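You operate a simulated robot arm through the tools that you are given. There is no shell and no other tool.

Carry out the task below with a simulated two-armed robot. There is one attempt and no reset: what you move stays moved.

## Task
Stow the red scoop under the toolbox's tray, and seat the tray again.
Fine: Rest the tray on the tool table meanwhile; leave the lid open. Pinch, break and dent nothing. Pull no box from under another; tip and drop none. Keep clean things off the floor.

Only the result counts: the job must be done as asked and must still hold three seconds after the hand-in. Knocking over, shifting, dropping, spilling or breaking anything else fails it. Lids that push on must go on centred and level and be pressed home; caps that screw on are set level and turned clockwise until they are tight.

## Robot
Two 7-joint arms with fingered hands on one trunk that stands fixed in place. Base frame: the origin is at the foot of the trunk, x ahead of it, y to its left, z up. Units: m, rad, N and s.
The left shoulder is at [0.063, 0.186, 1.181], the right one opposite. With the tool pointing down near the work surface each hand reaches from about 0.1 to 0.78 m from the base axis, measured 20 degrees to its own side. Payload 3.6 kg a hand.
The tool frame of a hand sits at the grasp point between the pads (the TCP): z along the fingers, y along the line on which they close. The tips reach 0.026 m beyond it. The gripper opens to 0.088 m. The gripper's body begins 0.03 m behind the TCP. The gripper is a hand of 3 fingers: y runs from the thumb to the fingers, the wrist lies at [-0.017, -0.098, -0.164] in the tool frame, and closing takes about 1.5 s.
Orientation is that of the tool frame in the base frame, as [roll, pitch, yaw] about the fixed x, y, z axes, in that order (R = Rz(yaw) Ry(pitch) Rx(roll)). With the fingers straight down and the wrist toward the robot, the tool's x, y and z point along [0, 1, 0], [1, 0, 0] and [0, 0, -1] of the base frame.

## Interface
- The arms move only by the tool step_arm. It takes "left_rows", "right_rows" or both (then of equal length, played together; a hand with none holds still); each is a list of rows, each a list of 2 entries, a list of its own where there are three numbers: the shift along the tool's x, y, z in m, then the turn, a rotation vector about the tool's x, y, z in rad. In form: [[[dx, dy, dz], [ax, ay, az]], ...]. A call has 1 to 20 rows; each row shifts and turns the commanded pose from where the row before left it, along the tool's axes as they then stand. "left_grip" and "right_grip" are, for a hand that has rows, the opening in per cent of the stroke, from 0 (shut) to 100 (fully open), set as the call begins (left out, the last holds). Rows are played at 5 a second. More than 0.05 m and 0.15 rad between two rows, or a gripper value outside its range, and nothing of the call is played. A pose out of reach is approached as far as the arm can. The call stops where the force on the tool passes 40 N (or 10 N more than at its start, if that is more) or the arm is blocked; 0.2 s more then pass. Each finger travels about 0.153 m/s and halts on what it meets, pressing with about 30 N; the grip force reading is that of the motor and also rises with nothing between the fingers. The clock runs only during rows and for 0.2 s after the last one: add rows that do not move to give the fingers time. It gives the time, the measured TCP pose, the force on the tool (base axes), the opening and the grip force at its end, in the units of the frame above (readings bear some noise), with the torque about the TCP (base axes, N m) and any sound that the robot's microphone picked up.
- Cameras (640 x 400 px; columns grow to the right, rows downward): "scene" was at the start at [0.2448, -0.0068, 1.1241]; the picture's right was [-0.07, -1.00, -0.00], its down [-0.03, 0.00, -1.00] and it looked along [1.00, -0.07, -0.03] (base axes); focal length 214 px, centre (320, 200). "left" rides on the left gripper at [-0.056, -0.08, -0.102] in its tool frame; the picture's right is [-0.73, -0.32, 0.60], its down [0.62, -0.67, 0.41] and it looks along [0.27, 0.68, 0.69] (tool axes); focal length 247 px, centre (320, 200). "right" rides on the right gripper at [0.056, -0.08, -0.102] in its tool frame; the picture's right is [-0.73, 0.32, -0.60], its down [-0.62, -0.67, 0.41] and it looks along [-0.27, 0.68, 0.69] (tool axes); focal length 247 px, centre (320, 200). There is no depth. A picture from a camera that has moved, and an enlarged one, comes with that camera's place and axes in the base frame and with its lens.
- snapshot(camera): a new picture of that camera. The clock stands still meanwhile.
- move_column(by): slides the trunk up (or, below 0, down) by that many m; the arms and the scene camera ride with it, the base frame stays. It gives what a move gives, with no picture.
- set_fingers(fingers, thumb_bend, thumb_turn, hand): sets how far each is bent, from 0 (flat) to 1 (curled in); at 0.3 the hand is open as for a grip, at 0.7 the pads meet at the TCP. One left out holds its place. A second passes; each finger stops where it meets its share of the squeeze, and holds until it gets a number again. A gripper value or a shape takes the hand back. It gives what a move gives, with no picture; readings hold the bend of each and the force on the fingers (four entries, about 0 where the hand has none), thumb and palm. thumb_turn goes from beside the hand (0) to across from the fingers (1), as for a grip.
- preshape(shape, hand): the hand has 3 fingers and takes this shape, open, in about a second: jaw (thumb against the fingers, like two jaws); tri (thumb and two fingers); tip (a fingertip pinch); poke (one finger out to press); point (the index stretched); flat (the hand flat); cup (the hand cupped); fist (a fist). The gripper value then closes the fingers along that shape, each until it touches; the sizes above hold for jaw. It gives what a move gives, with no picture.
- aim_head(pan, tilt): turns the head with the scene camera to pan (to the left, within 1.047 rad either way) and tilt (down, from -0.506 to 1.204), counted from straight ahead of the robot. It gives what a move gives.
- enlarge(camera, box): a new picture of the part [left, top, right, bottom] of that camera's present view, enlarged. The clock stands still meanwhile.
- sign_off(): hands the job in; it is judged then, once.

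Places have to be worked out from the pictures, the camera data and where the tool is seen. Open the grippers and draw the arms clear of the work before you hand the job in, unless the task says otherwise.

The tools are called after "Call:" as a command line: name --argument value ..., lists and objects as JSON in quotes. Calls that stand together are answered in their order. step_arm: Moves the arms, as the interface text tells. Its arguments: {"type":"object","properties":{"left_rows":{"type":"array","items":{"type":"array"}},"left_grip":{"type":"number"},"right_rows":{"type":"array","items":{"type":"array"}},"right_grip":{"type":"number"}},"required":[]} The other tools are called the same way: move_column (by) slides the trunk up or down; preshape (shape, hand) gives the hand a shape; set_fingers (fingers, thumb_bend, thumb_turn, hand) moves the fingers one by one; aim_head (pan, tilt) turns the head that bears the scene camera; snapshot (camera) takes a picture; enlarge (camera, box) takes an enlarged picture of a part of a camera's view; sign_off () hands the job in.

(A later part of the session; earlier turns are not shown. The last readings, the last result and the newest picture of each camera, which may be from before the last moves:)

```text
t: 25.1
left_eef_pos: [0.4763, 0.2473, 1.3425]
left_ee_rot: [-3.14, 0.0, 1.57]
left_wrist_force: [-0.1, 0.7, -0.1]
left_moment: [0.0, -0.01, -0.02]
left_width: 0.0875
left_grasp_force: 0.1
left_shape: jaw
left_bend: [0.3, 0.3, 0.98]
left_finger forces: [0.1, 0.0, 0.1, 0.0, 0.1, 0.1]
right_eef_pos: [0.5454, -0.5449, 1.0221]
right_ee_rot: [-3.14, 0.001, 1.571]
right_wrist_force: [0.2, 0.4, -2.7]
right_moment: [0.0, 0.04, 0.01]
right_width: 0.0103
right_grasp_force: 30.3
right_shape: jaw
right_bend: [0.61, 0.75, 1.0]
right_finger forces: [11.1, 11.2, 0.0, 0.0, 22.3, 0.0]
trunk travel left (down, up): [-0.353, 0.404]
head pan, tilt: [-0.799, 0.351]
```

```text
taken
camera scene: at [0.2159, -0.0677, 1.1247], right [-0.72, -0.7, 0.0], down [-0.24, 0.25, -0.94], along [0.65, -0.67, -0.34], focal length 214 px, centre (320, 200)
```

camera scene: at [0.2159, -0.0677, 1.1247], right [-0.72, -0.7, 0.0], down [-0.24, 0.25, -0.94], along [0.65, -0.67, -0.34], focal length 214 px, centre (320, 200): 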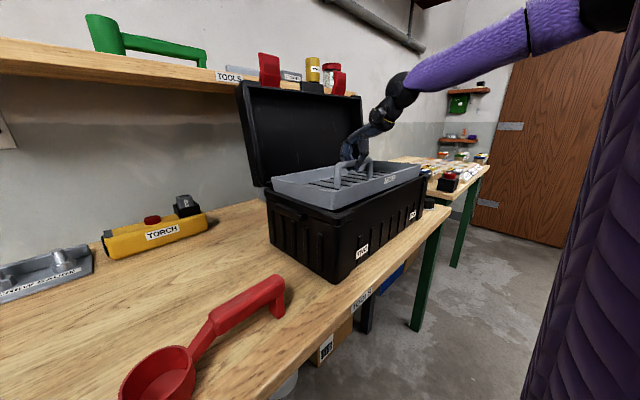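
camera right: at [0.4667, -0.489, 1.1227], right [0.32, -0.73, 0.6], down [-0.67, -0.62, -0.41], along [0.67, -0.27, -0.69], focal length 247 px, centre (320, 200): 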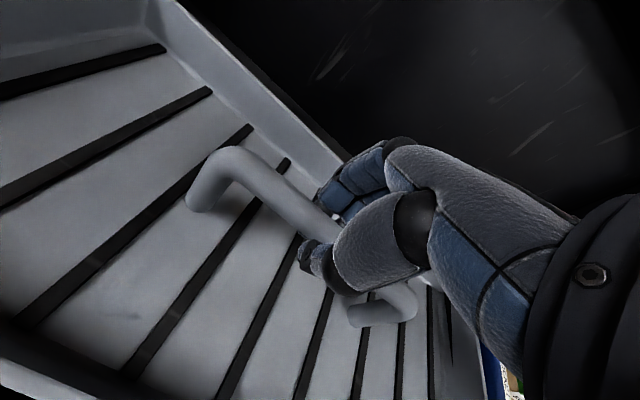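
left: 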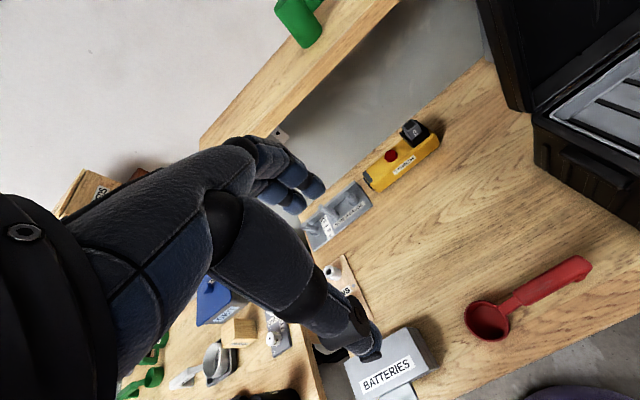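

The tray lifts freely and level (about 2.7 N). I raise the trunk another 0.09 to clear the box rim.

Call:
move_column --by 0.09

Call:
aim_head --pan -0.75 --tilt 0.6

Call:
snapshot --camera "scene"

```text
t: 26.3
left_eef_pos: [0.4753, 0.2478, 1.4329]
left_ee_rot: [-3.139, -0.001, 1.571]
left_wrist_force: [0.5, 0.3, 0.1]
left_moment: [0.0, 0.0, -0.01]
left_width: 0.0876
left_grasp_force: 0.0
left_shape: jaw
left_bend: [0.3, 0.3, 0.98]
left_finger forces: [0.0, 0.0, 0.1, 0.1, 0.1, 0.1]
right_eef_pos: [0.5462, -0.544, 1.1132]
right_ee_rot: [-3.141, 0.001, 1.57]
right_wrist_force: [-0.6, -0.1, -2.0]
right_moment: [0.0, 0.03, 0.02]
right_width: 0.0104
right_grasp_force: 30.2
right_shape: jaw
right_bend: [0.61, 0.75, 1.0]
right_finger forces: [11.1, 11.0, 0.0, 0.0, 22.2, 0.1]
trunk travel left (down, up): [-0.443, 0.314]
head pan, tilt: [-0.799, 0.351]
```

```text
t: 27.1
left_eef_pos: [0.4751, 0.2484, 1.4318]
left_ee_rot: [-3.142, 0.001, 1.572]
left_wrist_force: [0.5, 0.1, -0.1]
left_moment: [-0.02, -0.03, -0.01]
left_width: 0.0879
left_grasp_force: 0.1
left_shape: jaw
left_bend: [0.3, 0.3, 0.98]
left_finger forces: [0.0, 0.0, 0.0, 0.0, 0.0, 0.0]
right_eef_pos: [0.5456, -0.5453, 1.1126]
right_ee_rot: [3.141, 0.0, 1.572]
right_wrist_force: [0.0, -0.9, -2.4]
right_moment: [-0.02, 0.02, 0.01]
right_width: 0.0098
right_grasp_force: 30.2
right_shape: jaw
right_bend: [0.61, 0.75, 1.0]
right_finger forces: [11.1, 10.9, 0.1, 0.1, 22.1, 0.1]
trunk travel left (down, up): [-0.443, 0.314]
head pan, tilt: [-0.75, 0.6]
```

```text
taken
camera scene: at [0.205, -0.0611, 1.1979], right [-0.68, -0.73, 0.0], down [-0.41, 0.39, -0.83], along [0.6, -0.56, -0.56], focal length 214 px, centre (320, 200)
```

scene: 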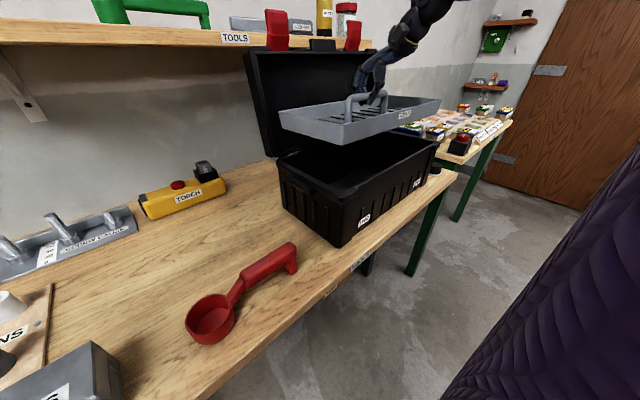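

The tray is well clear of the box. I carry it to the left along +y (16 small steps of 0.0288) toward y≈−0.085, at the same height.

Call:
step_arm --right_rows '[[[0.0288, 0, 0], [0, 0, 0]], [[0.0288, 0, 0], [0, 0, 0]], [[0.0288, 0, 0], [0, 0, 0]], [[0.0288, 0, 0], [0, 0, 0]], [[0.0288, 0, 0], [0, 0, 0]], [[0.0288, 0, 0], [0, 0, 0]], [[0.0288, 0, 0], [0, 0, 0]], [[0.0288, 0, 0], [0, 0, 0]], [[0.0288, 0, 0], [0, 0, 0]], [[0.0288, 0, 0], [0, 0, 0]], [[0.0288, 0, 0], [0, 0, 0]], [[0.0288, 0, 0], [0, 0, 0]], [[0.0288, 0, 0], [0, 0, 0]], [[0.0288, 0, 0], [0, 0, 0]], [[0.0288, 0, 0], [0, 0, 0]], [[0.0288, 0, 0], [0, 0, 0]]]'

Call:
snapshot --camera "scene"

Call:
snapshot --camera "right"

```text
t: 30.5
left_eef_pos: [0.4764, 0.2487, 1.434]
left_ee_rot: [3.141, 0.001, 1.571]
left_wrist_force: [0.4, 0.5, -0.7]
left_moment: [0.02, -0.03, -0.04]
left_width: 0.0878
left_grasp_force: 0.0
left_shape: jaw
left_bend: [0.3, 0.3, 0.98]
left_finger forces: [0.0, 0.0, 0.0, 0.0, 0.0, 0.1]
right_eef_pos: [0.5142, -0.1383, 1.1363]
right_ee_rot: [-3.14, 0.0, 1.571]
right_wrist_force: [0.4, -0.3, -2.6]
right_moment: [0.03, 0.02, 0.0]
right_width: 0.0104
right_grasp_force: 30.2
right_shape: jaw
right_bend: [0.61, 0.75, 1.0]
right_finger forces: [11.7, 10.6, 0.0, 0.0, 21.4, 0.1]
right hand out of reach, approached as far as the arm can: row 14, 15, 16
trunk travel left (down, up): [-0.443, 0.314]
head pan, tilt: [-0.75, 0.6]
```

```text
taken
camera scene: at [0.2049, -0.0608, 1.1978], right [-0.68, -0.73, 0.0], down [-0.41, 0.39, -0.83], along [0.6, -0.56, -0.56], focal length 214 px, centre (320, 200)
```

scene: 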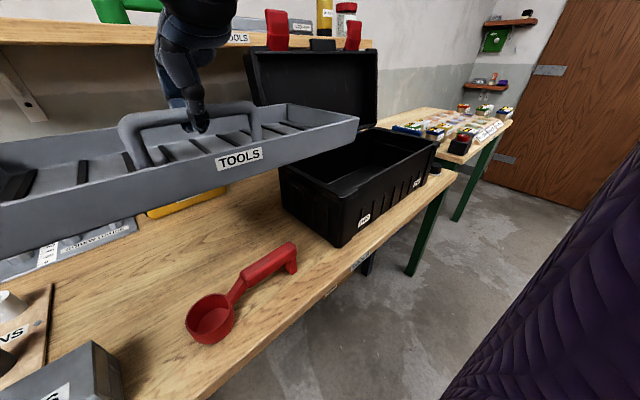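

```text
taken
camera right: at [0.436, -0.0821, 1.2368], right [0.32, -0.74, 0.6], down [-0.67, -0.62, -0.41], along [0.68, -0.27, -0.69], focal length 247 px, centre (320, 200)
```

right: 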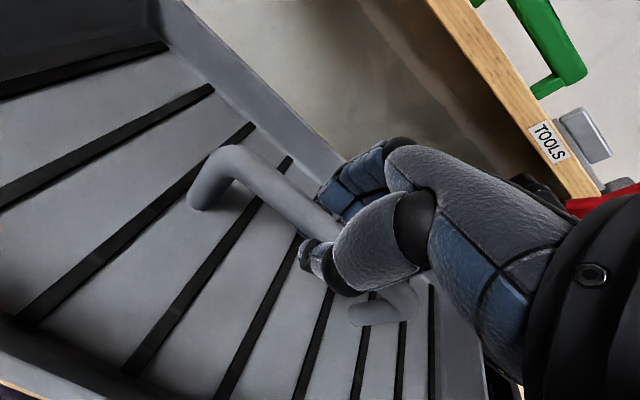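

The arm ran out of reach near y≈−0.138 (folded elbow). I move outward in +x first, which should give it more freedom, to x≈0.63.

Call:
step_arm --right_rows '[[[0, 0.025, 0], [0, 0, 0]], [[0, 0.025, 0], [0, 0, 0]], [[0, 0.025, 0], [0, 0, 0]], [[0, 0.025, 0], [0, 0, 0]], [[0, 0.02, 0], [0, 0, 0]]]'

```text
t: 31.7
left_eef_pos: [0.4751, 0.2489, 1.4324]
left_ee_rot: [-3.141, 0.0, 1.571]
left_wrist_force: [0.1, -0.3, 0.1]
left_moment: [0.0, 0.02, -0.06]
left_width: 0.0879
left_grasp_force: 0.0
left_shape: jaw
left_bend: [0.3, 0.3, 0.98]
left_finger forces: [0.0, 0.0, 0.1, 0.0, 0.1, 0.1]
right_eef_pos: [0.5944, -0.1884, 1.1516]
right_ee_rot: [-3.141, 0.001, 1.57]
right_wrist_force: [-2.7, 0.7, -1.8]
right_moment: [-0.01, 0.05, -0.24]
right_width: 0.0101
right_grasp_force: 30.6
right_shape: jaw
right_bend: [0.61, 0.75, 1.0]
right_finger forces: [20.8, 2.1, 0.0, 0.1, 22.7, 0.0]
right hand out of reach, approached as far as the arm can: row 1, 2, 3, 4, 5
trunk travel left (down, up): [-0.443, 0.314]
head pan, tilt: [-0.75, 0.6]
```

The forces on the fingers became uneven (20.8/2.1) — the tray may be touching the lid's edge. I look before moving on.

Call:
snapshot --camera "scene"

Call:
snapshot --camera "right"

```text
taken
camera scene: at [0.2048, -0.0608, 1.1979], right [-0.68, -0.73, 0.0], down [-0.41, 0.39, -0.83], along [0.6, -0.56, -0.56], focal length 214 px, centre (320, 200)
```

scene: 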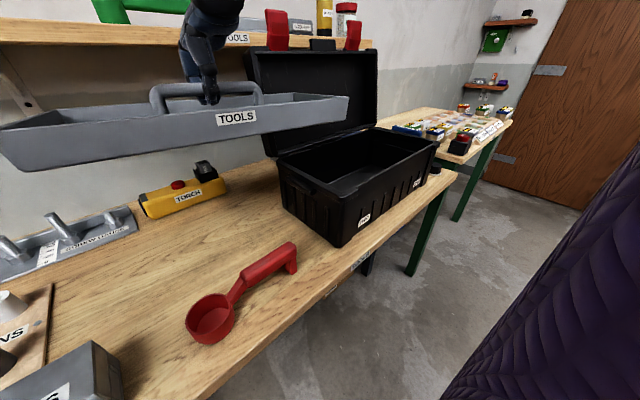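

```text
taken
camera right: at [0.5153, -0.1327, 1.2532], right [0.32, -0.73, 0.6], down [-0.67, -0.62, -0.41], along [0.68, -0.27, -0.69], focal length 247 px, centre (320, 200)
```

right: 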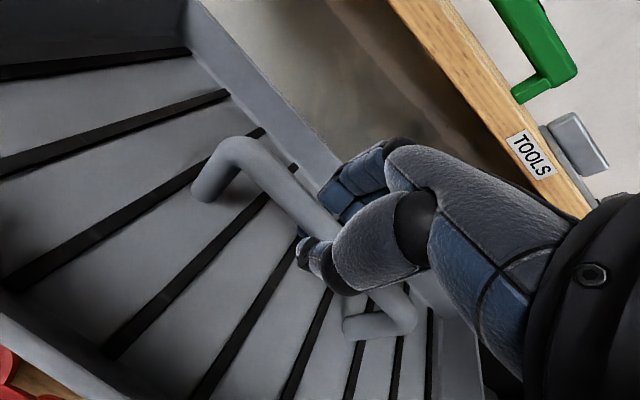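

The tray's far-right corner is brushing the lid's side. I back off in −x by 5 cm first and check that the finger forces even out.

Call:
step_arm --right_rows '[[[0, -0.02, 0], [0, 0, 0]], [[0, -0.02, 0], [0, 0, 0]], [[0, -0.02, 0], [0, 0, 0]]]'

Call:
snapshot --camera "right"

Call:
snapshot --camera "scene"

```text
t: 32.5
left_eef_pos: [0.474, 0.2488, 1.4342]
left_ee_rot: [-3.141, 0.0, 1.57]
left_wrist_force: [-0.1, -0.3, 0.2]
left_moment: [0.02, 0.01, -0.05]
left_width: 0.0876
left_grasp_force: 0.1
left_shape: jaw
left_bend: [0.3, 0.3, 0.98]
left_finger forces: [0.0, 0.0, 0.0, 0.1, 0.0, 0.1]
right_eef_pos: [0.5347, -0.1872, 1.1525]
right_ee_rot: [3.142, 0.0, 1.569]
right_wrist_force: [-0.5, 0.4, -1.7]
right_moment: [-0.01, 0.01, -0.02]
right_width: 0.0102
right_grasp_force: 29.5
right_shape: jaw
right_bend: [0.75, 0.75, 1.0]
right_finger forces: [12.3, 10.0, 0.0, 0.0, 21.6, 0.0]
trunk travel left (down, up): [-0.443, 0.314]
head pan, tilt: [-0.75, 0.6]
```

```text
taken
camera right: at [0.4551, -0.1326, 1.2531], right [0.32, -0.73, 0.6], down [-0.66, -0.62, -0.41], along [0.68, -0.27, -0.69], focal length 247 px, centre (320, 200)
```

right: 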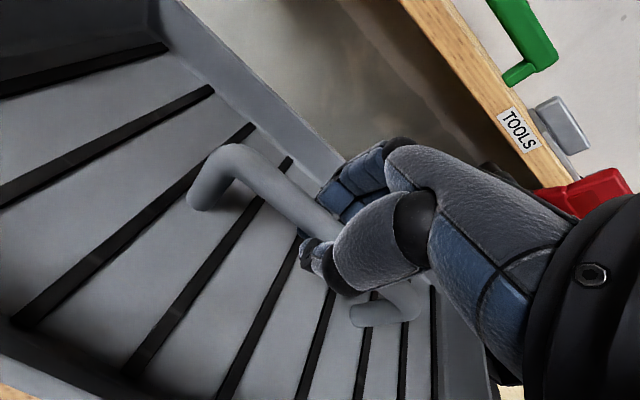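

```text
taken
camera scene: at [0.2046, -0.061, 1.1979], right [-0.68, -0.73, 0.0], down [-0.41, 0.39, -0.83], along [0.6, -0.56, -0.56], focal length 214 px, centre (320, 200)
```

scene: 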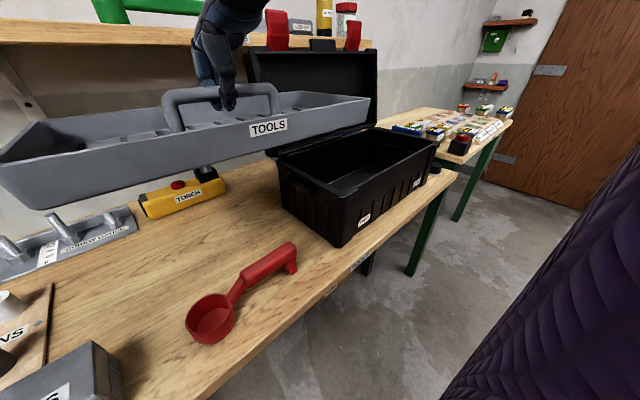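

Grip is even again. To gain cross-body reach I lower the trunk 0.08 (tray bottom stays above the box rim) so the arm can work higher relative to the shoulder, then raise the arm.

Call:
move_column --by -0.07

Call:
step_arm --right_rows '[[[0, -0.01, -0.025], [0, 0, 0]], [[0, -0.005, -0.025], [0, 0, 0]], [[0, 0, -0.025], [0, 0, 0]]]'

Call:
move_column --by -0.07

Call:
step_arm --right_rows '[[[0, 0, -0.025], [0, 0, 0]], [[0, 0, -0.025], [0, 0, 0]], [[0, 0, -0.02], [0, 0, 0]]]'

```text
t: 33.5
left_eef_pos: [0.4742, 0.2486, 1.3634]
left_ee_rot: [3.141, -0.001, 1.571]
left_wrist_force: [0.6, -0.1, 0.1]
left_moment: [-0.01, 0.01, -0.01]
left_width: 0.0878
left_grasp_force: 0.1
left_shape: jaw
left_bend: [0.3, 0.3, 0.98]
left_finger forces: [0.0, 0.1, 0.0, 0.0, 0.1, 0.1]
right_eef_pos: [0.5346, -0.1891, 1.0836]
right_ee_rot: [3.14, 0.002, 1.572]
right_wrist_force: [-0.3, -0.1, -2.0]
right_moment: [0.02, 0.02, -0.02]
right_width: 0.0101
right_grasp_force: 30.4
right_shape: jaw
right_bend: [0.75, 0.75, 1.0]
right_finger forces: [11.9, 10.3, 0.0, 0.1, 21.4, 0.0]
trunk travel left (down, up): [-0.373, 0.384]
head pan, tilt: [-0.75, 0.6]
```

```text
t: 34.4
left_eef_pos: [0.4744, 0.2478, 1.3632]
left_ee_rot: [-3.14, 0.0, 1.57]
left_wrist_force: [-0.2, 0.1, 0.2]
left_moment: [0.0, 0.01, 0.05]
left_width: 0.0877
left_grasp_force: 0.1
left_shape: jaw
left_bend: [0.3, 0.3, 0.98]
left_finger forces: [0.1, 0.1, 0.0, 0.0, 0.0, 0.0]
right_eef_pos: [0.52, -0.1885, 1.1588]
right_ee_rot: [-3.14, 0.002, 1.57]
right_wrist_force: [-0.6, 1.3, -2.1]
right_moment: [0.01, 0.01, 0.0]
right_width: 0.0103
right_grasp_force: 29.8
right_shape: jaw
right_bend: [0.75, 0.75, 1.0]
right_finger forces: [12.0, 10.4, 0.0, 0.0, 21.5, 0.0]
trunk travel left (down, up): [-0.373, 0.384]
head pan, tilt: [-0.75, 0.6]
```

```text
t: 35.4
left_eef_pos: [0.4741, 0.2476, 1.2936]
left_ee_rot: [3.142, 0.0, 1.571]
left_wrist_force: [-0.6, 0.0, 0.3]
left_moment: [-0.05, -0.02, -0.03]
left_width: 0.0878
left_grasp_force: 0.1
left_shape: jaw
left_bend: [0.3, 0.3, 0.98]
left_finger forces: [0.0, 0.0, 0.0, 0.0, 0.0, 0.0]
right_eef_pos: [0.5192, -0.1893, 1.0892]
right_ee_rot: [3.14, 0.001, 1.571]
right_wrist_force: [-0.7, 0.3, -2.0]
right_moment: [0.02, 0.01, -0.02]
right_width: 0.0103
right_grasp_force: 29.9
right_shape: jaw
right_bend: [0.75, 0.75, 1.0]
right_finger forces: [11.9, 10.4, 0.0, 0.1, 21.5, 0.0]
trunk travel left (down, up): [-0.303, 0.454]
head pan, tilt: [-0.75, 0.6]
```

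```text
t: 36.2
left_eef_pos: [0.4756, 0.2487, 1.2932]
left_ee_rot: [-3.141, -0.001, 1.571]
left_wrist_force: [1.0, 0.3, 0.0]
left_moment: [-0.03, -0.01, 0.0]
left_width: 0.0878
left_grasp_force: 0.0
left_shape: jaw
left_bend: [0.3, 0.3, 0.98]
left_finger forces: [0.0, 0.1, 0.0, 0.0, 0.1, 0.1]
right_eef_pos: [0.5205, -0.1902, 1.1612]
right_ee_rot: [3.141, 0.0, 1.571]
right_wrist_force: [-0.5, 0.1, -2.4]
right_moment: [0.01, 0.0, -0.03]
right_width: 0.0101
right_grasp_force: 29.8
right_shape: jaw
right_bend: [0.75, 0.75, 1.0]
right_finger forces: [12.1, 10.2, 0.0, 0.0, 21.3, 0.1]
trunk travel left (down, up): [-0.303, 0.454]
head pan, tilt: [-0.75, 0.6]
```

TCP is now level with the shoulder, no warnings. I try moving +y again in small steps.

Call:
step_arm --right_rows '[[[0.025, 0, 0], [0, 0, 0]], [[0.025, 0, 0], [0, 0, 0]], [[0.025, 0, 0], [0, 0, 0]], [[0.025, 0, 0], [0, 0, 0]]]'

```text
t: 37.2
left_eef_pos: [0.475, 0.2484, 1.2939]
left_ee_rot: [3.142, 0.001, 1.57]
left_wrist_force: [-0.7, -0.9, 0.6]
left_moment: [0.01, -0.02, -0.02]
left_width: 0.0877
left_grasp_force: 0.1
left_shape: jaw
left_bend: [0.3, 0.3, 0.98]
left_finger forces: [0.0, 0.0, 0.0, 0.0, 0.0, 0.0]
right_eef_pos: [0.5163, -0.1191, 1.1567]
right_ee_rot: [3.141, 0.0, 1.569]
right_wrist_force: [0.4, -0.7, -3.1]
right_moment: [0.03, 0.02, -0.01]
right_width: 0.0101
right_grasp_force: 30.1
right_shape: jaw
right_bend: [0.75, 0.75, 1.0]
right_finger forces: [11.9, 10.5, 0.1, 0.0, 21.5, 0.0]
right hand out of reach, approached as far as the arm can: row 3, 4
trunk travel left (down, up): [-0.303, 0.454]
head pan, tilt: [-0.75, 0.6]
```

Now y≈−0.119 was reached. I repeat the trick: trunk down 0.07, arm up 0.07, then on in +y.

Call:
move_column --by -0.07

Call:
step_arm --right_rows '[[[0, 0, -0.025], [0, 0, 0]], [[0, 0, -0.025], [0, 0, 0]], [[0, 0, -0.02], [0, 0, 0]], [[0.02, 0, 0], [0, 0, 0]], [[0.02, 0, 0], [0, 0, 0]], [[0.02, 0, 0], [0, 0, 0]]]'

Call:
snapshot --camera "scene"

```text
t: 38.3
left_eef_pos: [0.4749, 0.2473, 1.2239]
left_ee_rot: [-3.141, 0.001, 1.571]
left_wrist_force: [0.2, 0.3, 0.0]
left_moment: [0.01, -0.02, 0.01]
left_width: 0.088
left_grasp_force: 0.0
left_shape: jaw
left_bend: [0.3, 0.3, 0.98]
left_finger forces: [0.1, 0.1, 0.1, 0.1, 0.0, 0.0]
right_eef_pos: [0.5145, -0.1198, 1.0877]
right_ee_rot: [3.139, 0.0, 1.57]
right_wrist_force: [-0.5, -0.1, -1.9]
right_moment: [0.0, -0.01, 0.01]
right_width: 0.0103
right_grasp_force: 30.1
right_shape: jaw
right_bend: [0.75, 0.76, 1.0]
right_finger forces: [11.8, 10.4, 0.0, 0.0, 21.4, 0.0]
trunk travel left (down, up): [-0.233, 0.524]
head pan, tilt: [-0.75, 0.6]
```

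```text
t: 39.7
left_eef_pos: [0.4749, 0.2472, 1.2224]
left_ee_rot: [-3.139, 0.001, 1.57]
left_wrist_force: [-0.8, -0.1, 0.5]
left_moment: [0.02, 0.03, 0.02]
left_width: 0.0877
left_grasp_force: 0.2
left_shape: jaw
left_bend: [0.3, 0.3, 0.98]
left_finger forces: [0.1, 0.0, 0.0, 0.0, 0.1, 0.0]
right_eef_pos: [0.5192, -0.126, 1.1578]
right_ee_rot: [-3.141, 0.0, 1.57]
right_wrist_force: [-0.8, -1.2, -2.0]
right_moment: [-0.01, 0.03, 0.0]
right_width: 0.01
right_grasp_force: 30.4
right_shape: jaw
right_bend: [0.75, 0.76, 1.0]
right_finger forces: [11.8, 10.4, 0.1, 0.1, 21.2, 0.0]
right hand out of reach, approached as far as the arm can: row 3, 4, 5, 6
trunk travel left (down, up): [-0.233, 0.524]
head pan, tilt: [-0.75, 0.6]
```

```text
taken
camera scene: at [0.2348, -0.0609, 0.9717], right [-0.68, -0.73, 0.0], down [-0.41, 0.39, -0.82], along [0.6, -0.56, -0.57], focal length 214 px, centre (320, 200)
```

scene: 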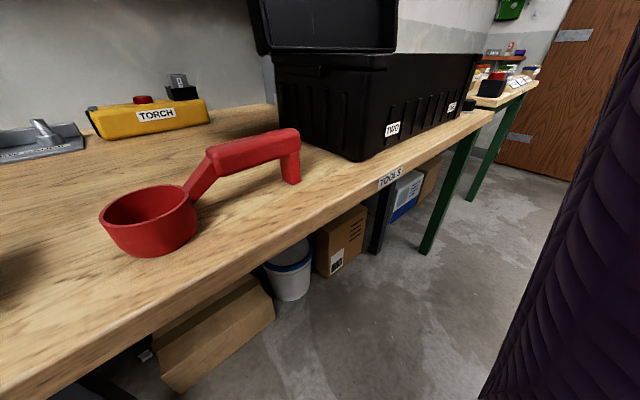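

The y limit stays about −0.12 regardless of height, so it is a joint-branch limit. The left arm's starting pose (mirrored: x≈0.475, 0.135 above shoulder) shows more crossing is possible, so I try closer in and higher.

Call:
step_arm --right_rows '[[[-0.01, -0.02, -0.025], [0, 0, 0]], [[-0.01, -0.02, -0.025], [0, 0, 0]], [[0, -0.015, -0.015], [0, 0, 0]], [[0.025, 0, 0], [0, 0, 0]], [[0.025, 0, 0], [0, 0, 0]], [[0.025, 0, 0], [0, 0, 0]], [[0.025, 0, 0], [0, 0, 0]]]'

```text
t: 41.3
left_eef_pos: [0.4745, 0.2492, 1.2233]
left_ee_rot: [3.14, -0.001, 1.572]
left_wrist_force: [0.1, -0.5, -0.3]
left_moment: [0.0, -0.02, 0.04]
left_width: 0.0877
left_grasp_force: 0.1
left_shape: jaw
left_bend: [0.3, 0.3, 0.98]
left_finger forces: [0.0, 0.1, 0.1, 0.1, 0.0, 0.0]
right_eef_pos: [0.4636, -0.1242, 1.22]
right_ee_rot: [-3.141, -0.003, 1.57]
right_wrist_force: [-0.8, -0.4, -2.1]
right_moment: [-0.01, 0.0, 0.04]
right_width: 0.0105
right_grasp_force: 30.2
right_shape: jaw
right_bend: [0.75, 0.76, 1.0]
right_finger forces: [11.5, 10.8, 0.0, 0.0, 21.0, 0.0]
right hand out of reach, approached as far as the arm can: row 4, 5, 6, 7
trunk travel left (down, up): [-0.233, 0.524]
head pan, tilt: [-0.75, 0.6]
```

Same limit at y≈−0.124. I look at the arm posture with the head to understand what blocks it.

Call:
aim_head --pan -0.6 --tilt -0.3

Call:
snapshot --camera "scene"

Call:
snapshot --camera "left"

```text
t: 42.5
left_eef_pos: [0.4748, 0.2473, 1.2248]
left_ee_rot: [-3.141, 0.0, 1.573]
left_wrist_force: [0.2, 0.4, -0.3]
left_moment: [-0.03, 0.0, 0.0]
left_width: 0.0876
left_grasp_force: 0.0
left_shape: jaw
left_bend: [0.3, 0.3, 0.98]
left_finger forces: [0.0, 0.0, 0.0, 0.1, 0.0, 0.1]
right_eef_pos: [0.4645, -0.1255, 1.2203]
right_ee_rot: [-3.141, -0.002, 1.569]
right_wrist_force: [0.0, -0.5, -2.8]
right_moment: [0.03, -0.01, -0.04]
right_width: 0.0101
right_grasp_force: 30.1
right_shape: jaw
right_bend: [0.75, 0.76, 1.0]
right_finger forces: [11.8, 10.5, 0.1, 0.1, 21.0, 0.0]
trunk travel left (down, up): [-0.233, 0.524]
head pan, tilt: [-0.6, -0.3]
```

```text
taken
camera scene: at [0.2349, -0.045, 1.0524], right [-0.57, -0.82, 0.0], down [0.24, -0.17, -0.96], along [0.79, -0.54, 0.29], focal length 214 px, centre (320, 200)
```

scene: 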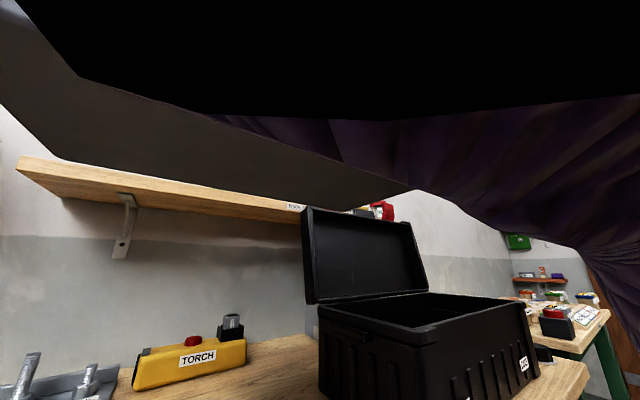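

```text
taken
camera left: at [0.3958, 0.1921, 1.3264], right [-0.32, -0.73, -0.6], down [-0.67, 0.62, -0.41], along [0.67, 0.27, -0.69], focal length 247 px, centre (320, 200)
```

left: 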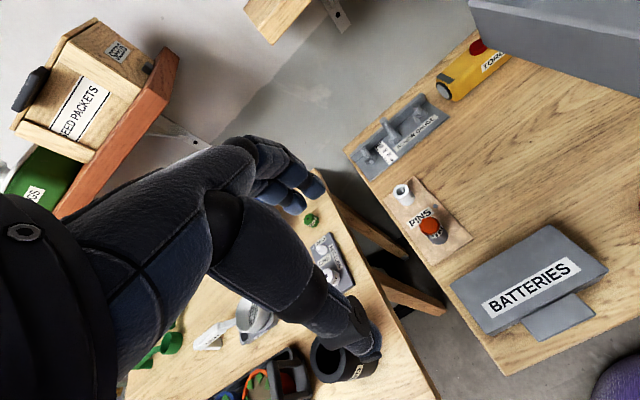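

The forearm passes close before the head. Let me measure the box's left side and latch more exactly from this view to see whether y≈−0.12 suffices.

Call:
enlarge --camera "scene" --box '[290, 270, 470, 400]'

Call:
aim_head --pan -0.6 --tilt 0.5

Call:
snapshot --camera "scene"

Call:
snapshot --camera "right"

```text
3.08 times, centred on (380, 335) of scene
camera zoom: at [0.2349, -0.045, 1.0524], right [-0.57, -0.82, 0.0], down [0.24, -0.17, -0.96], along [0.79, -0.54, 0.29], focal length 660 px, centre (135, -215)
```

zoom: 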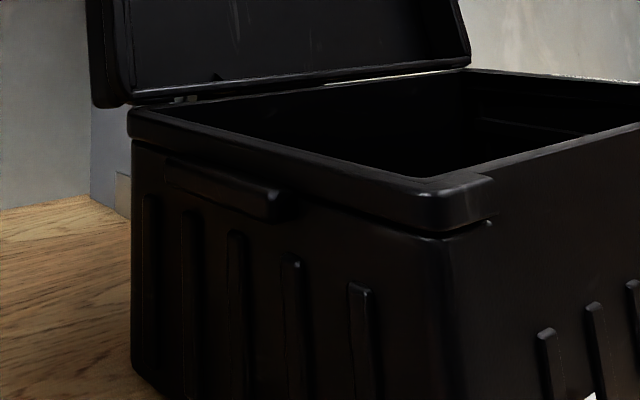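

```text
t: 43.6
left_eef_pos: [0.4758, 0.2489, 1.2222]
left_ee_rot: [-3.142, 0.0, 1.569]
left_wrist_force: [-0.4, -0.3, 0.4]
left_moment: [-0.03, -0.02, 0.01]
left_width: 0.0875
left_grasp_force: 0.1
left_shape: jaw
left_bend: [0.3, 0.3, 0.98]
left_finger forces: [0.0, 0.0, 0.0, 0.0, 0.0, 0.1]
right_eef_pos: [0.4643, -0.1237, 1.2211]
right_ee_rot: [3.14, 0.0, 1.572]
right_wrist_force: [-1.2, 0.3, -2.6]
right_moment: [-0.02, 0.03, 0.02]
right_width: 0.0105
right_grasp_force: 30.3
right_shape: jaw
right_bend: [0.75, 0.76, 1.0]
right_finger forces: [11.8, 10.3, 0.0, 0.1, 21.1, 0.1]
trunk travel left (down, up): [-0.233, 0.524]
head pan, tilt: [-0.6, 0.499]
```

```text
taken
camera scene: at [0.2451, -0.052, 0.9809], right [-0.56, -0.83, 0.0], down [-0.39, 0.27, -0.88], along [0.72, -0.5, -0.48], focal length 214 px, centre (320, 200)
```

scene: 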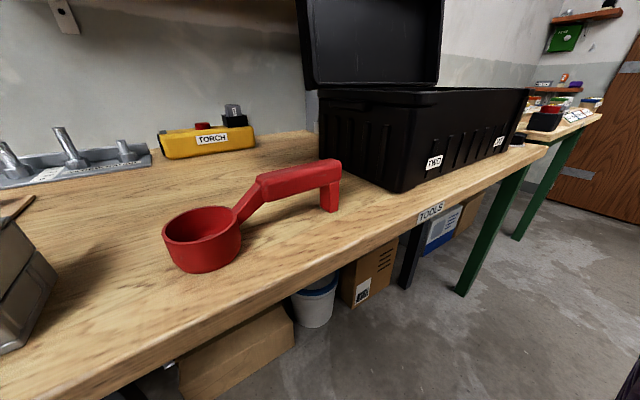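

```text
taken
camera right: at [0.3846, -0.068, 1.3209], right [0.32, -0.74, 0.6], down [-0.67, -0.62, -0.41], along [0.68, -0.27, -0.69], focal length 247 px, centre (320, 200)
```

right: 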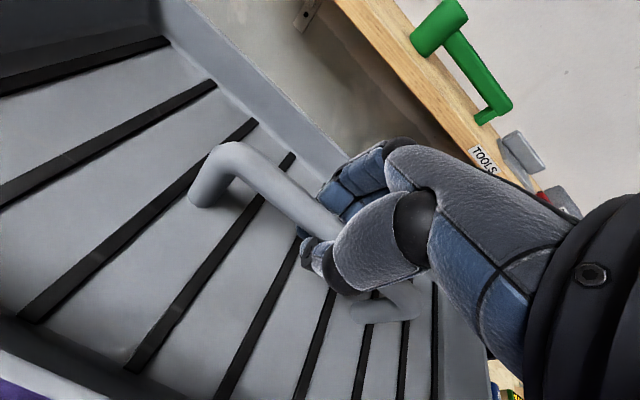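

I'll test whether a small counter-clockwise yaw of the hand (0.2 rad) frees the arm to go further left, still high above the table.

Call:
step_arm --right_rows '[[[0, 0, 0], [0, 0, -0.05]], [[0, 0, 0], [0, 0, -0.05]], [[0, 0, 0], [0, 0, -0.05]], [[0, 0, 0], [0, 0, -0.05]], [[0.02, 0, 0], [0, 0, 0]], [[0.02, 0, 0], [0, 0, 0]], [[0.02, 0, 0], [0, 0, 0]], [[0.02, 0, 0], [0, 0, 0]]]'

```text
t: 45.4
left_eef_pos: [0.4761, 0.248, 1.223]
left_ee_rot: [3.14, 0.0, 1.572]
left_wrist_force: [-0.2, -0.4, 0.3]
left_moment: [0.0, 0.05, -0.01]
left_width: 0.0877
left_grasp_force: 0.0
left_shape: jaw
left_bend: [0.3, 0.3, 0.98]
left_finger forces: [0.1, 0.1, 0.0, 0.0, 0.0, 0.1]
right_eef_pos: [0.4568, -0.1044, 1.2206]
right_ee_rot: [-3.14, -0.002, 1.77]
right_wrist_force: [-0.5, 0.4, -2.6]
right_moment: [0.0, 0.03, 0.0]
right_width: 0.0103
right_grasp_force: 30.2
right_shape: jaw
right_bend: [0.76, 0.76, 1.0]
right_finger forces: [11.8, 10.3, 0.0, 0.0, 21.0, 0.0]
right hand out of reach, approached as far as the arm can: row 6, 7, 8
trunk travel left (down, up): [-0.233, 0.524]
head pan, tilt: [-0.6, 0.499]
```

The gain equals just the wrist offset, so the wrist itself is limited near y≈−0.14. I compare the two arms' elbow postures with the head camera.

Call:
aim_head --pan 0.9 --tilt -0.2

Call:
snapshot --camera "scene"

Call:
aim_head --pan -1.0 --tilt -0.2

Call:
snapshot --camera "scene"

```text
t: 47.0
left_eef_pos: [0.475, 0.2477, 1.2229]
left_ee_rot: [3.141, 0.0, 1.571]
left_wrist_force: [0.2, -0.4, -0.2]
left_moment: [0.04, 0.01, 0.04]
left_width: 0.0876
left_grasp_force: 0.1
left_shape: jaw
left_bend: [0.3, 0.3, 0.98]
left_finger forces: [0.0, 0.0, 0.0, 0.1, 0.0, 0.0]
right_eef_pos: [0.4577, -0.1046, 1.2202]
right_ee_rot: [-3.14, -0.002, 1.771]
right_wrist_force: [0.8, -0.4, -0.5]
right_moment: [0.03, 0.01, -0.02]
right_width: 0.01
right_grasp_force: 30.1
right_shape: jaw
right_bend: [0.76, 0.76, 1.0]
right_finger forces: [11.8, 10.4, 0.0, 0.1, 21.0, 0.0]
trunk travel left (down, up): [-0.233, 0.524]
head pan, tilt: [0.901, -0.201]
```

```text
taken
camera scene: at [0.2218, 0.0646, 1.0444], right [0.78, -0.62, 0.0], down [0.12, 0.16, -0.98], along [0.61, 0.77, 0.2], focal length 214 px, centre (320, 200)
```

scene: 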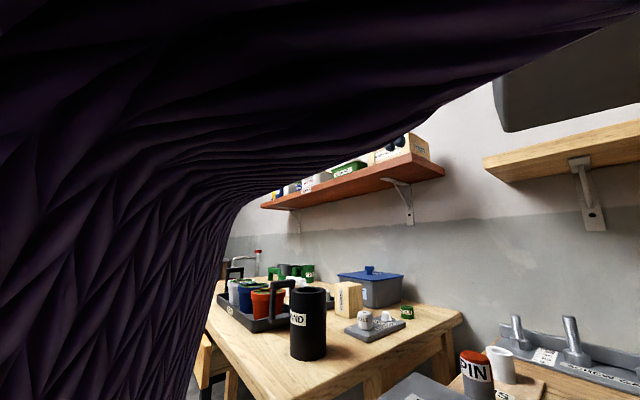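

```text
t: 48.9
left_eef_pos: [0.4763, 0.2481, 1.2236]
left_ee_rot: [3.141, 0.001, 1.57]
left_wrist_force: [-0.5, 1.1, 0.8]
left_moment: [0.01, 0.0, -0.01]
left_width: 0.0876
left_grasp_force: 0.0
left_shape: jaw
left_bend: [0.3, 0.3, 0.98]
left_finger forces: [0.1, 0.0, 0.0, 0.0, 0.1, 0.0]
right_eef_pos: [0.4587, -0.1043, 1.2203]
right_ee_rot: [-3.141, -0.003, 1.769]
right_wrist_force: [-0.1, -0.3, -1.3]
right_moment: [0.02, 0.05, -0.03]
right_width: 0.0099
right_grasp_force: 29.8
right_shape: jaw
right_bend: [0.76, 0.76, 1.0]
right_finger forces: [11.7, 10.3, 0.0, 0.0, 20.9, 0.0]
trunk travel left (down, up): [-0.233, 0.524]
head pan, tilt: [-1.0, -0.201]
```

```text
taken
camera scene: at [0.215, -0.0706, 1.0444], right [-0.84, -0.54, 0.0], down [0.11, -0.17, -0.98], along [0.53, -0.82, 0.2], focal length 214 px, centre (320, 200)
```

scene: 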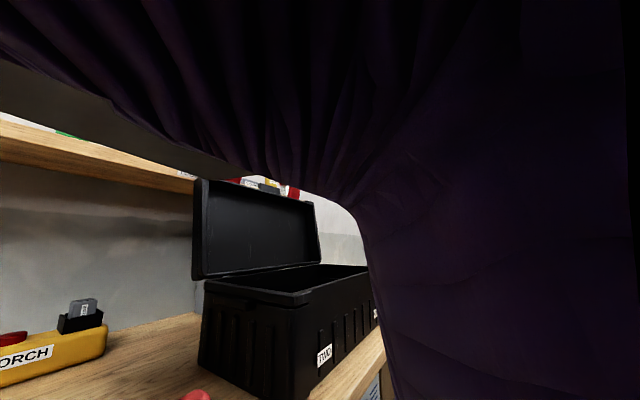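

Both elbows hang at the side. I undo the yaw, step back right, and will try with the trunk high and the arm low (forearm passing below the head) instead.

Call:
step_arm --right_rows '[[[-0.02, 0, 0], [0, 0, 0.05]], [[-0.02, 0.005, 0.015], [0, 0, 0.05]], [[-0.01, 0.01, 0.02], [0, 0, 0.05]], [[0, 0.01, 0.025], [0, 0, 0.05]], [[0, 0.01, 0.025], [0, 0, 0]]]'

Call:
move_column --by 0.15

Call:
step_arm --right_rows '[[[0, 0.005, 0.03], [0, 0, 0]], [[0, 0.005, 0.03], [0, 0, 0]], [[0, 0.005, 0.03], [0, 0, 0]], [[0, 0.005, 0.03], [0, 0, 0]], [[0, 0.0, 0.03], [0, 0, 0]]]'

Call:
move_column --by 0.15

Call:
step_arm --right_rows '[[[0, 0.0, 0.03], [0, 0, 0]], [[0, 0.0, 0.03], [0, 0, 0]], [[0, 0.0, 0.03], [0, 0, 0]], [[0, 0, 0.03], [0, 0, 0]], [[0, 0.0, 0.03], [0, 0, 0]]]'

```text
t: 50.1
left_eef_pos: [0.4766, 0.2486, 1.2236]
left_ee_rot: [-3.138, 0.0, 1.571]
left_wrist_force: [0.0, 0.1, 0.1]
left_moment: [-0.03, 0.0, 0.0]
left_width: 0.0878
left_grasp_force: 0.0
left_shape: jaw
left_bend: [0.3, 0.3, 0.98]
left_finger forces: [0.1, 0.0, 0.1, 0.0, 0.0, 0.0]
right_eef_pos: [0.5029, -0.1529, 1.1336]
right_ee_rot: [3.141, -0.001, 1.569]
right_wrist_force: [0.7, -0.2, -2.8]
right_moment: [0.01, 0.0, 0.0]
right_width: 0.0102
right_grasp_force: 30.1
right_shape: jaw
right_bend: [0.76, 0.76, 1.0]
right_finger forces: [11.4, 10.6, 0.0, 0.0, 21.1, 0.0]
trunk travel left (down, up): [-0.233, 0.524]
head pan, tilt: [-1.0, -0.201]
```

```text
t: 51.9
left_eef_pos: [0.4764, 0.2482, 1.3723]
left_ee_rot: [-3.139, -0.001, 1.571]
left_wrist_force: [-0.3, -0.3, -0.6]
left_moment: [0.03, 0.0, -0.03]
left_width: 0.0876
left_grasp_force: 0.0
left_shape: jaw
left_bend: [0.3, 0.3, 0.98]
left_finger forces: [0.1, 0.0, 0.0, 0.0, 0.0, 0.0]
right_eef_pos: [0.5009, -0.1529, 1.2858]
right_ee_rot: [-3.139, 0.001, 1.571]
right_wrist_force: [0.1, 0.2, -2.5]
right_moment: [-0.02, 0.01, -0.01]
right_width: 0.0101
right_grasp_force: 29.9
right_shape: jaw
right_bend: [0.76, 0.76, 1.0]
right_finger forces: [11.7, 10.2, 0.0, 0.1, 20.8, 0.1]
trunk travel left (down, up): [-0.383, 0.374]
head pan, tilt: [-1.0, -0.201]
```

```text
t: 53.1
left_eef_pos: [0.4769, 0.2474, 1.3731]
left_ee_rot: [3.142, 0.0, 1.57]
left_wrist_force: [-0.3, 0.0, 0.2]
left_moment: [-0.03, -0.06, -0.02]
left_width: 0.0876
left_grasp_force: 0.1
left_shape: jaw
left_bend: [0.3, 0.3, 0.98]
left_finger forces: [0.0, 0.0, 0.0, 0.0, 0.0, 0.0]
right_eef_pos: [0.5237, -0.1533, 1.136]
right_ee_rot: [3.141, 0.0, 1.57]
right_wrist_force: [0.3, -0.2, -2.4]
right_moment: [-0.02, 0.03, 0.0]
right_width: 0.0103
right_grasp_force: 29.8
right_shape: jaw
right_bend: [0.76, 0.76, 1.0]
right_finger forces: [11.6, 9.9, 0.0, 0.0, 20.9, 0.0]
trunk travel left (down, up): [-0.383, 0.374]
head pan, tilt: [-1.0, -0.201]
```

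```text
t: 54.8
left_eef_pos: [0.4761, 0.2474, 1.5227]
left_ee_rot: [-3.138, -0.001, 1.572]
left_wrist_force: [-0.5, 0.1, -0.3]
left_moment: [-0.01, -0.02, -0.03]
left_width: 0.0877
left_grasp_force: 0.1
left_shape: jaw
left_bend: [0.3, 0.3, 0.98]
left_finger forces: [0.0, 0.0, 0.1, 0.1, 0.0, 0.0]
right_eef_pos: [0.5205, -0.151, 1.2854]
right_ee_rot: [3.141, -0.001, 1.572]
right_wrist_force: [-0.1, 0.1, -2.1]
right_moment: [-0.03, 0.02, 0.02]
right_width: 0.0098
right_grasp_force: 30.0
right_shape: jaw
right_bend: [0.76, 0.76, 1.0]
right_finger forces: [11.5, 10.0, 0.0, 0.1, 20.8, 0.1]
trunk travel left (down, up): [-0.533, 0.224]
head pan, tilt: [-1.0, -0.201]
```

```text
t: 56.0
left_eef_pos: [0.475, 0.2479, 1.522]
left_ee_rot: [3.141, 0.001, 1.572]
left_wrist_force: [0.4, 0.0, -0.7]
left_moment: [0.04, -0.01, 0.02]
left_width: 0.0877
left_grasp_force: 0.0
left_shape: jaw
left_bend: [0.3, 0.3, 0.98]
left_finger forces: [0.1, 0.0, 0.0, 0.1, 0.0, 0.0]
right_eef_pos: [0.503, -0.1818, 1.154]
right_ee_rot: [3.14, 0.0, 1.573]
right_wrist_force: [0.0, 0.2, -2.3]
right_moment: [0.06, 0.02, 0.02]
right_width: 0.0098
right_grasp_force: 30.3
right_shape: jaw
right_bend: [0.76, 0.76, 1.0]
right_finger forces: [11.0, 10.0, 0.0, 0.1, 20.8, 0.0]
right hand out of reach, approached as far as the arm can: row 3, 4, 5
trunk travel left (down, up): [-0.533, 0.224]
head pan, tilt: [-1.0, -0.201]
```

Lower relative height made it worse (limit −0.18). To learn whether crossing is a posture matter, I test how far the left arm (high, clear of everything) can cross to the right.

Call:
step_arm --left_rows '[[[-0.04, 0, 0], [0, 0, 0]], [[-0.04, 0, 0], [0, 0, 0]], [[-0.04, 0, 0], [0, 0, 0]], [[-0.04, 0, 0], [0, 0, 0]], [[-0.04, 0, 0], [0, 0, 0]], [[-0.04, 0, 0], [0, 0, 0]], [[-0.04, 0, 0], [0, 0, 0]]]'

```text
t: 57.6
left_eef_pos: [0.4734, -0.0315, 1.5238]
left_ee_rot: [3.14, -0.001, 1.572]
left_wrist_force: [-1.0, -0.4, -0.4]
left_moment: [0.03, -0.01, 0.0]
left_width: 0.0878
left_grasp_force: 0.1
left_shape: jaw
left_bend: [0.3, 0.3, 0.98]
left_finger forces: [0.0, 0.1, 0.1, 0.1, 0.0, 0.0]
right_eef_pos: [0.5037, -0.1825, 1.1541]
right_ee_rot: [-3.141, -0.002, 1.572]
right_wrist_force: [0.0, -0.4, -2.1]
right_moment: [-0.03, 0.01, -0.02]
right_width: 0.01
right_grasp_force: 29.8
right_shape: jaw
right_bend: [0.76, 0.76, 1.0]
right_finger forces: [11.4, 9.7, 0.1, 0.0, 20.8, 0.0]
trunk travel left (down, up): [-0.533, 0.224]
head pan, tilt: [-1.0, -0.201]
```

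The left arm crosses without trouble, so its elbow posture differs. I look at both elbows from the head again.

Call:
aim_head --pan 1.0 --tilt 0.2

Call:
snapshot --camera "scene"

Call:
aim_head --pan -1.0 --tilt 0.2

Call:
snapshot --camera "scene"

Call:
snapshot --camera "left"

```text
t: 59.5
left_eef_pos: [0.4748, -0.0302, 1.5248]
left_ee_rot: [3.141, 0.001, 1.57]
left_wrist_force: [0.1, -0.5, -0.2]
left_moment: [-0.02, -0.01, 0.03]
left_width: 0.0876
left_grasp_force: 0.1
left_shape: jaw
left_bend: [0.3, 0.3, 0.98]
left_finger forces: [0.0, 0.0, 0.0, 0.0, 0.0, 0.0]
right_eef_pos: [0.5038, -0.1818, 1.1539]
right_ee_rot: [3.141, 0.0, 1.571]
right_wrist_force: [0.2, -0.4, -2.8]
right_moment: [-0.02, 0.02, -0.01]
right_width: 0.0098
right_grasp_force: 30.4
right_shape: jaw
right_bend: [0.76, 0.76, 1.0]
right_finger forces: [11.4, 9.8, 0.1, 0.0, 20.9, 0.0]
trunk travel left (down, up): [-0.533, 0.224]
head pan, tilt: [1.0, 0.201]
```

```text
taken
camera scene: at [0.185, 0.0776, 1.3281], right [0.84, -0.54, 0.0], down [-0.11, -0.17, -0.98], along [0.53, 0.82, -0.2], focal length 214 px, centre (320, 200)
```

scene: 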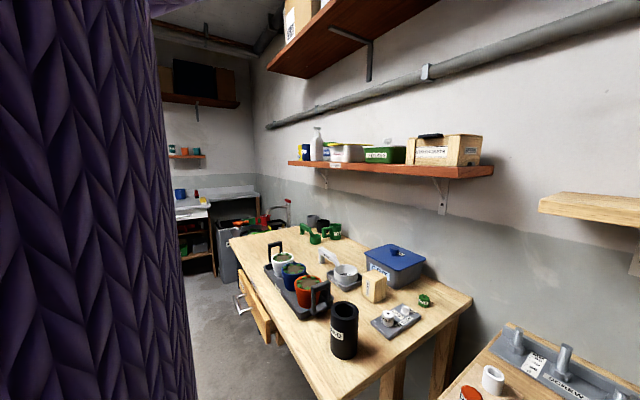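

```text
t: 61.5
left_eef_pos: [0.4731, -0.03, 1.5245]
left_ee_rot: [3.141, 0.0, 1.571]
left_wrist_force: [1.0, 0.0, 0.5]
left_moment: [0.0, 0.02, 0.0]
left_width: 0.0877
left_grasp_force: 0.1
left_shape: jaw
left_bend: [0.3, 0.3, 0.98]
left_finger forces: [0.0, 0.0, 0.1, 0.0, 0.0, 0.0]
right_eef_pos: [0.5032, -0.181, 1.1545]
right_ee_rot: [3.141, 0.0, 1.572]
right_wrist_force: [0.8, 0.4, -2.6]
right_moment: [-0.01, 0.02, 0.0]
right_width: 0.0099
right_grasp_force: 30.2
right_shape: jaw
right_bend: [0.76, 0.76, 1.0]
right_finger forces: [11.3, 9.8, 0.0, 0.1, 20.7, 0.0]
trunk travel left (down, up): [-0.533, 0.224]
head pan, tilt: [-1.0, 0.201]
```

```text
taken
camera scene: at [0.185, -0.0791, 1.3281], right [-0.84, -0.54, 0.0], down [-0.11, 0.17, -0.98], along [0.53, -0.82, -0.2], focal length 214 px, centre (320, 200)
```

scene: 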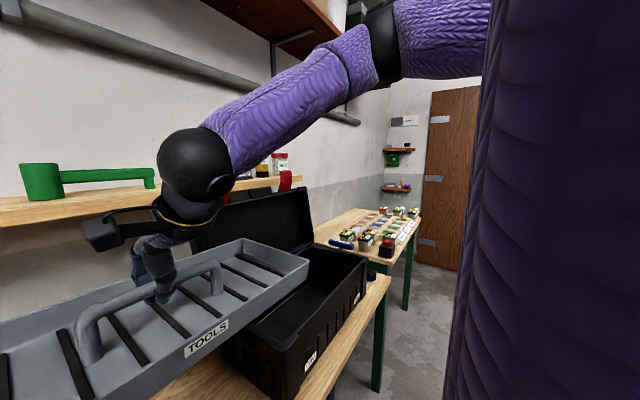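

```text
taken
camera left: at [0.3943, -0.0853, 1.6279], right [-0.32, -0.73, -0.6], down [-0.67, 0.62, -0.41], along [0.67, 0.27, -0.69], focal length 247 px, centre (320, 200)
```

left: 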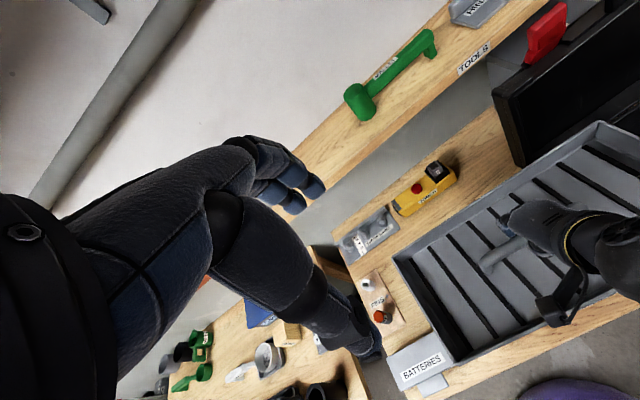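

The picture shows the right elbow raised out to the side ("wing"), so the forearm points left and jams the crossing. I raise the arm a little and yaw the hand clockwise in steps, which should force the elbow down and inward; there's open air around the tray here.

Call:
step_arm --right_rows '[[[-0.01, 0, -0.025], [0, 0, 0]], [[-0.01, 0, -0.025], [0, 0, 0]], [[-0.01, 0, -0.02], [0, 0, 0]], [[0, 0, 0], [0, 0, 0.08]], [[0, 0, 0], [0, 0, 0.08]], [[0, 0, 0], [0, 0, 0.08]], [[0, 0, 0], [0, 0, 0.08]], [[0, 0, 0], [0, 0, 0.08]]]'

Call:
snapshot --camera "scene"

```text
t: 63.3
left_eef_pos: [0.4743, -0.0287, 1.5245]
left_ee_rot: [-3.14, 0.001, 1.571]
left_wrist_force: [-0.5, -0.7, -0.4]
left_moment: [0.06, -0.03, 0.01]
left_width: 0.0879
left_grasp_force: 0.1
left_shape: jaw
left_bend: [0.3, 0.3, 0.98]
left_finger forces: [0.0, 0.0, 0.1, 0.0, 0.0, 0.1]
right_eef_pos: [0.5048, -0.2115, 1.2252]
right_ee_rot: [3.141, 0.001, 1.17]
right_wrist_force: [-0.2, -0.4, -2.3]
right_moment: [0.01, 0.01, 0.0]
right_width: 0.0101
right_grasp_force: 30.3
right_shape: jaw
right_bend: [0.76, 0.76, 1.0]
right_finger forces: [8.7, 10.4, 0.1, 0.1, 20.5, 0.0]
trunk travel left (down, up): [-0.533, 0.224]
head pan, tilt: [-1.0, 0.201]
```

```text
taken
camera scene: at [0.1851, -0.0792, 1.3281], right [-0.84, -0.54, 0.0], down [-0.11, 0.17, -0.98], along [0.53, -0.82, -0.2], focal length 214 px, centre (320, 200)
```

scene: 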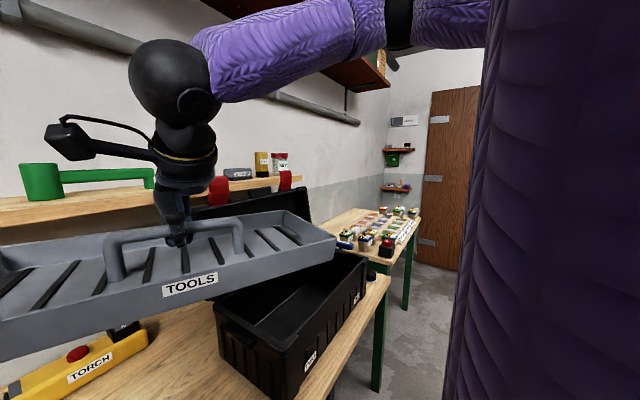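

No limit yet; the elbow is still up. I keep yawing clockwise a bit further.

Call:
step_arm --right_rows '[[[0, 0, 0], [0, 0, 0.08]], [[0, 0, 0], [0, 0, 0.08]], [[0, 0, 0], [0, 0, 0.08]], [[0, 0, 0], [0, 0, 0.08]], [[0, 0, 0], [0, 0, 0.08]], [[0, 0, 0], [0, 0, 0.08]]]'

Call:
snapshot --camera "scene"

```text
t: 64.7
left_eef_pos: [0.4745, -0.0289, 1.5248]
left_ee_rot: [-3.141, 0.0, 1.57]
left_wrist_force: [0.6, 0.1, 0.1]
left_moment: [-0.01, 0.01, 0.0]
left_width: 0.0879
left_grasp_force: 0.1
left_shape: jaw
left_bend: [0.3, 0.3, 0.98]
left_finger forces: [0.1, 0.0, 0.0, 0.0, 0.0, 0.0]
right_eef_pos: [0.4954, -0.2301, 1.2318]
right_ee_rot: [-3.141, 0.0, 0.691]
right_wrist_force: [0.7, 0.1, -2.0]
right_moment: [0.05, -0.01, -0.02]
right_width: 0.0095
right_grasp_force: 30.0
right_shape: jaw
right_bend: [0.76, 0.76, 1.0]
right_finger forces: [8.7, 10.2, 0.1, 0.0, 20.3, 0.1]
right hand out of reach, approached as far as the arm can: row 4, 5, 6
trunk travel left (down, up): [-0.533, 0.224]
head pan, tilt: [-1.0, 0.201]
```

```text
taken
camera scene: at [0.1851, -0.0792, 1.3281], right [-0.84, -0.54, 0.0], down [-0.11, 0.17, -0.98], along [0.53, -0.82, -0.2], focal length 214 px, centre (320, 200)
```

scene: 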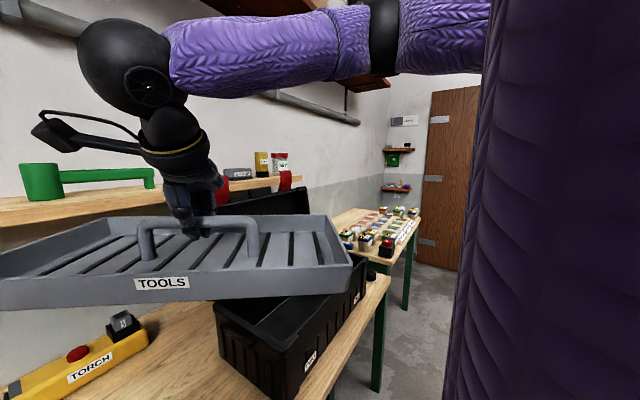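

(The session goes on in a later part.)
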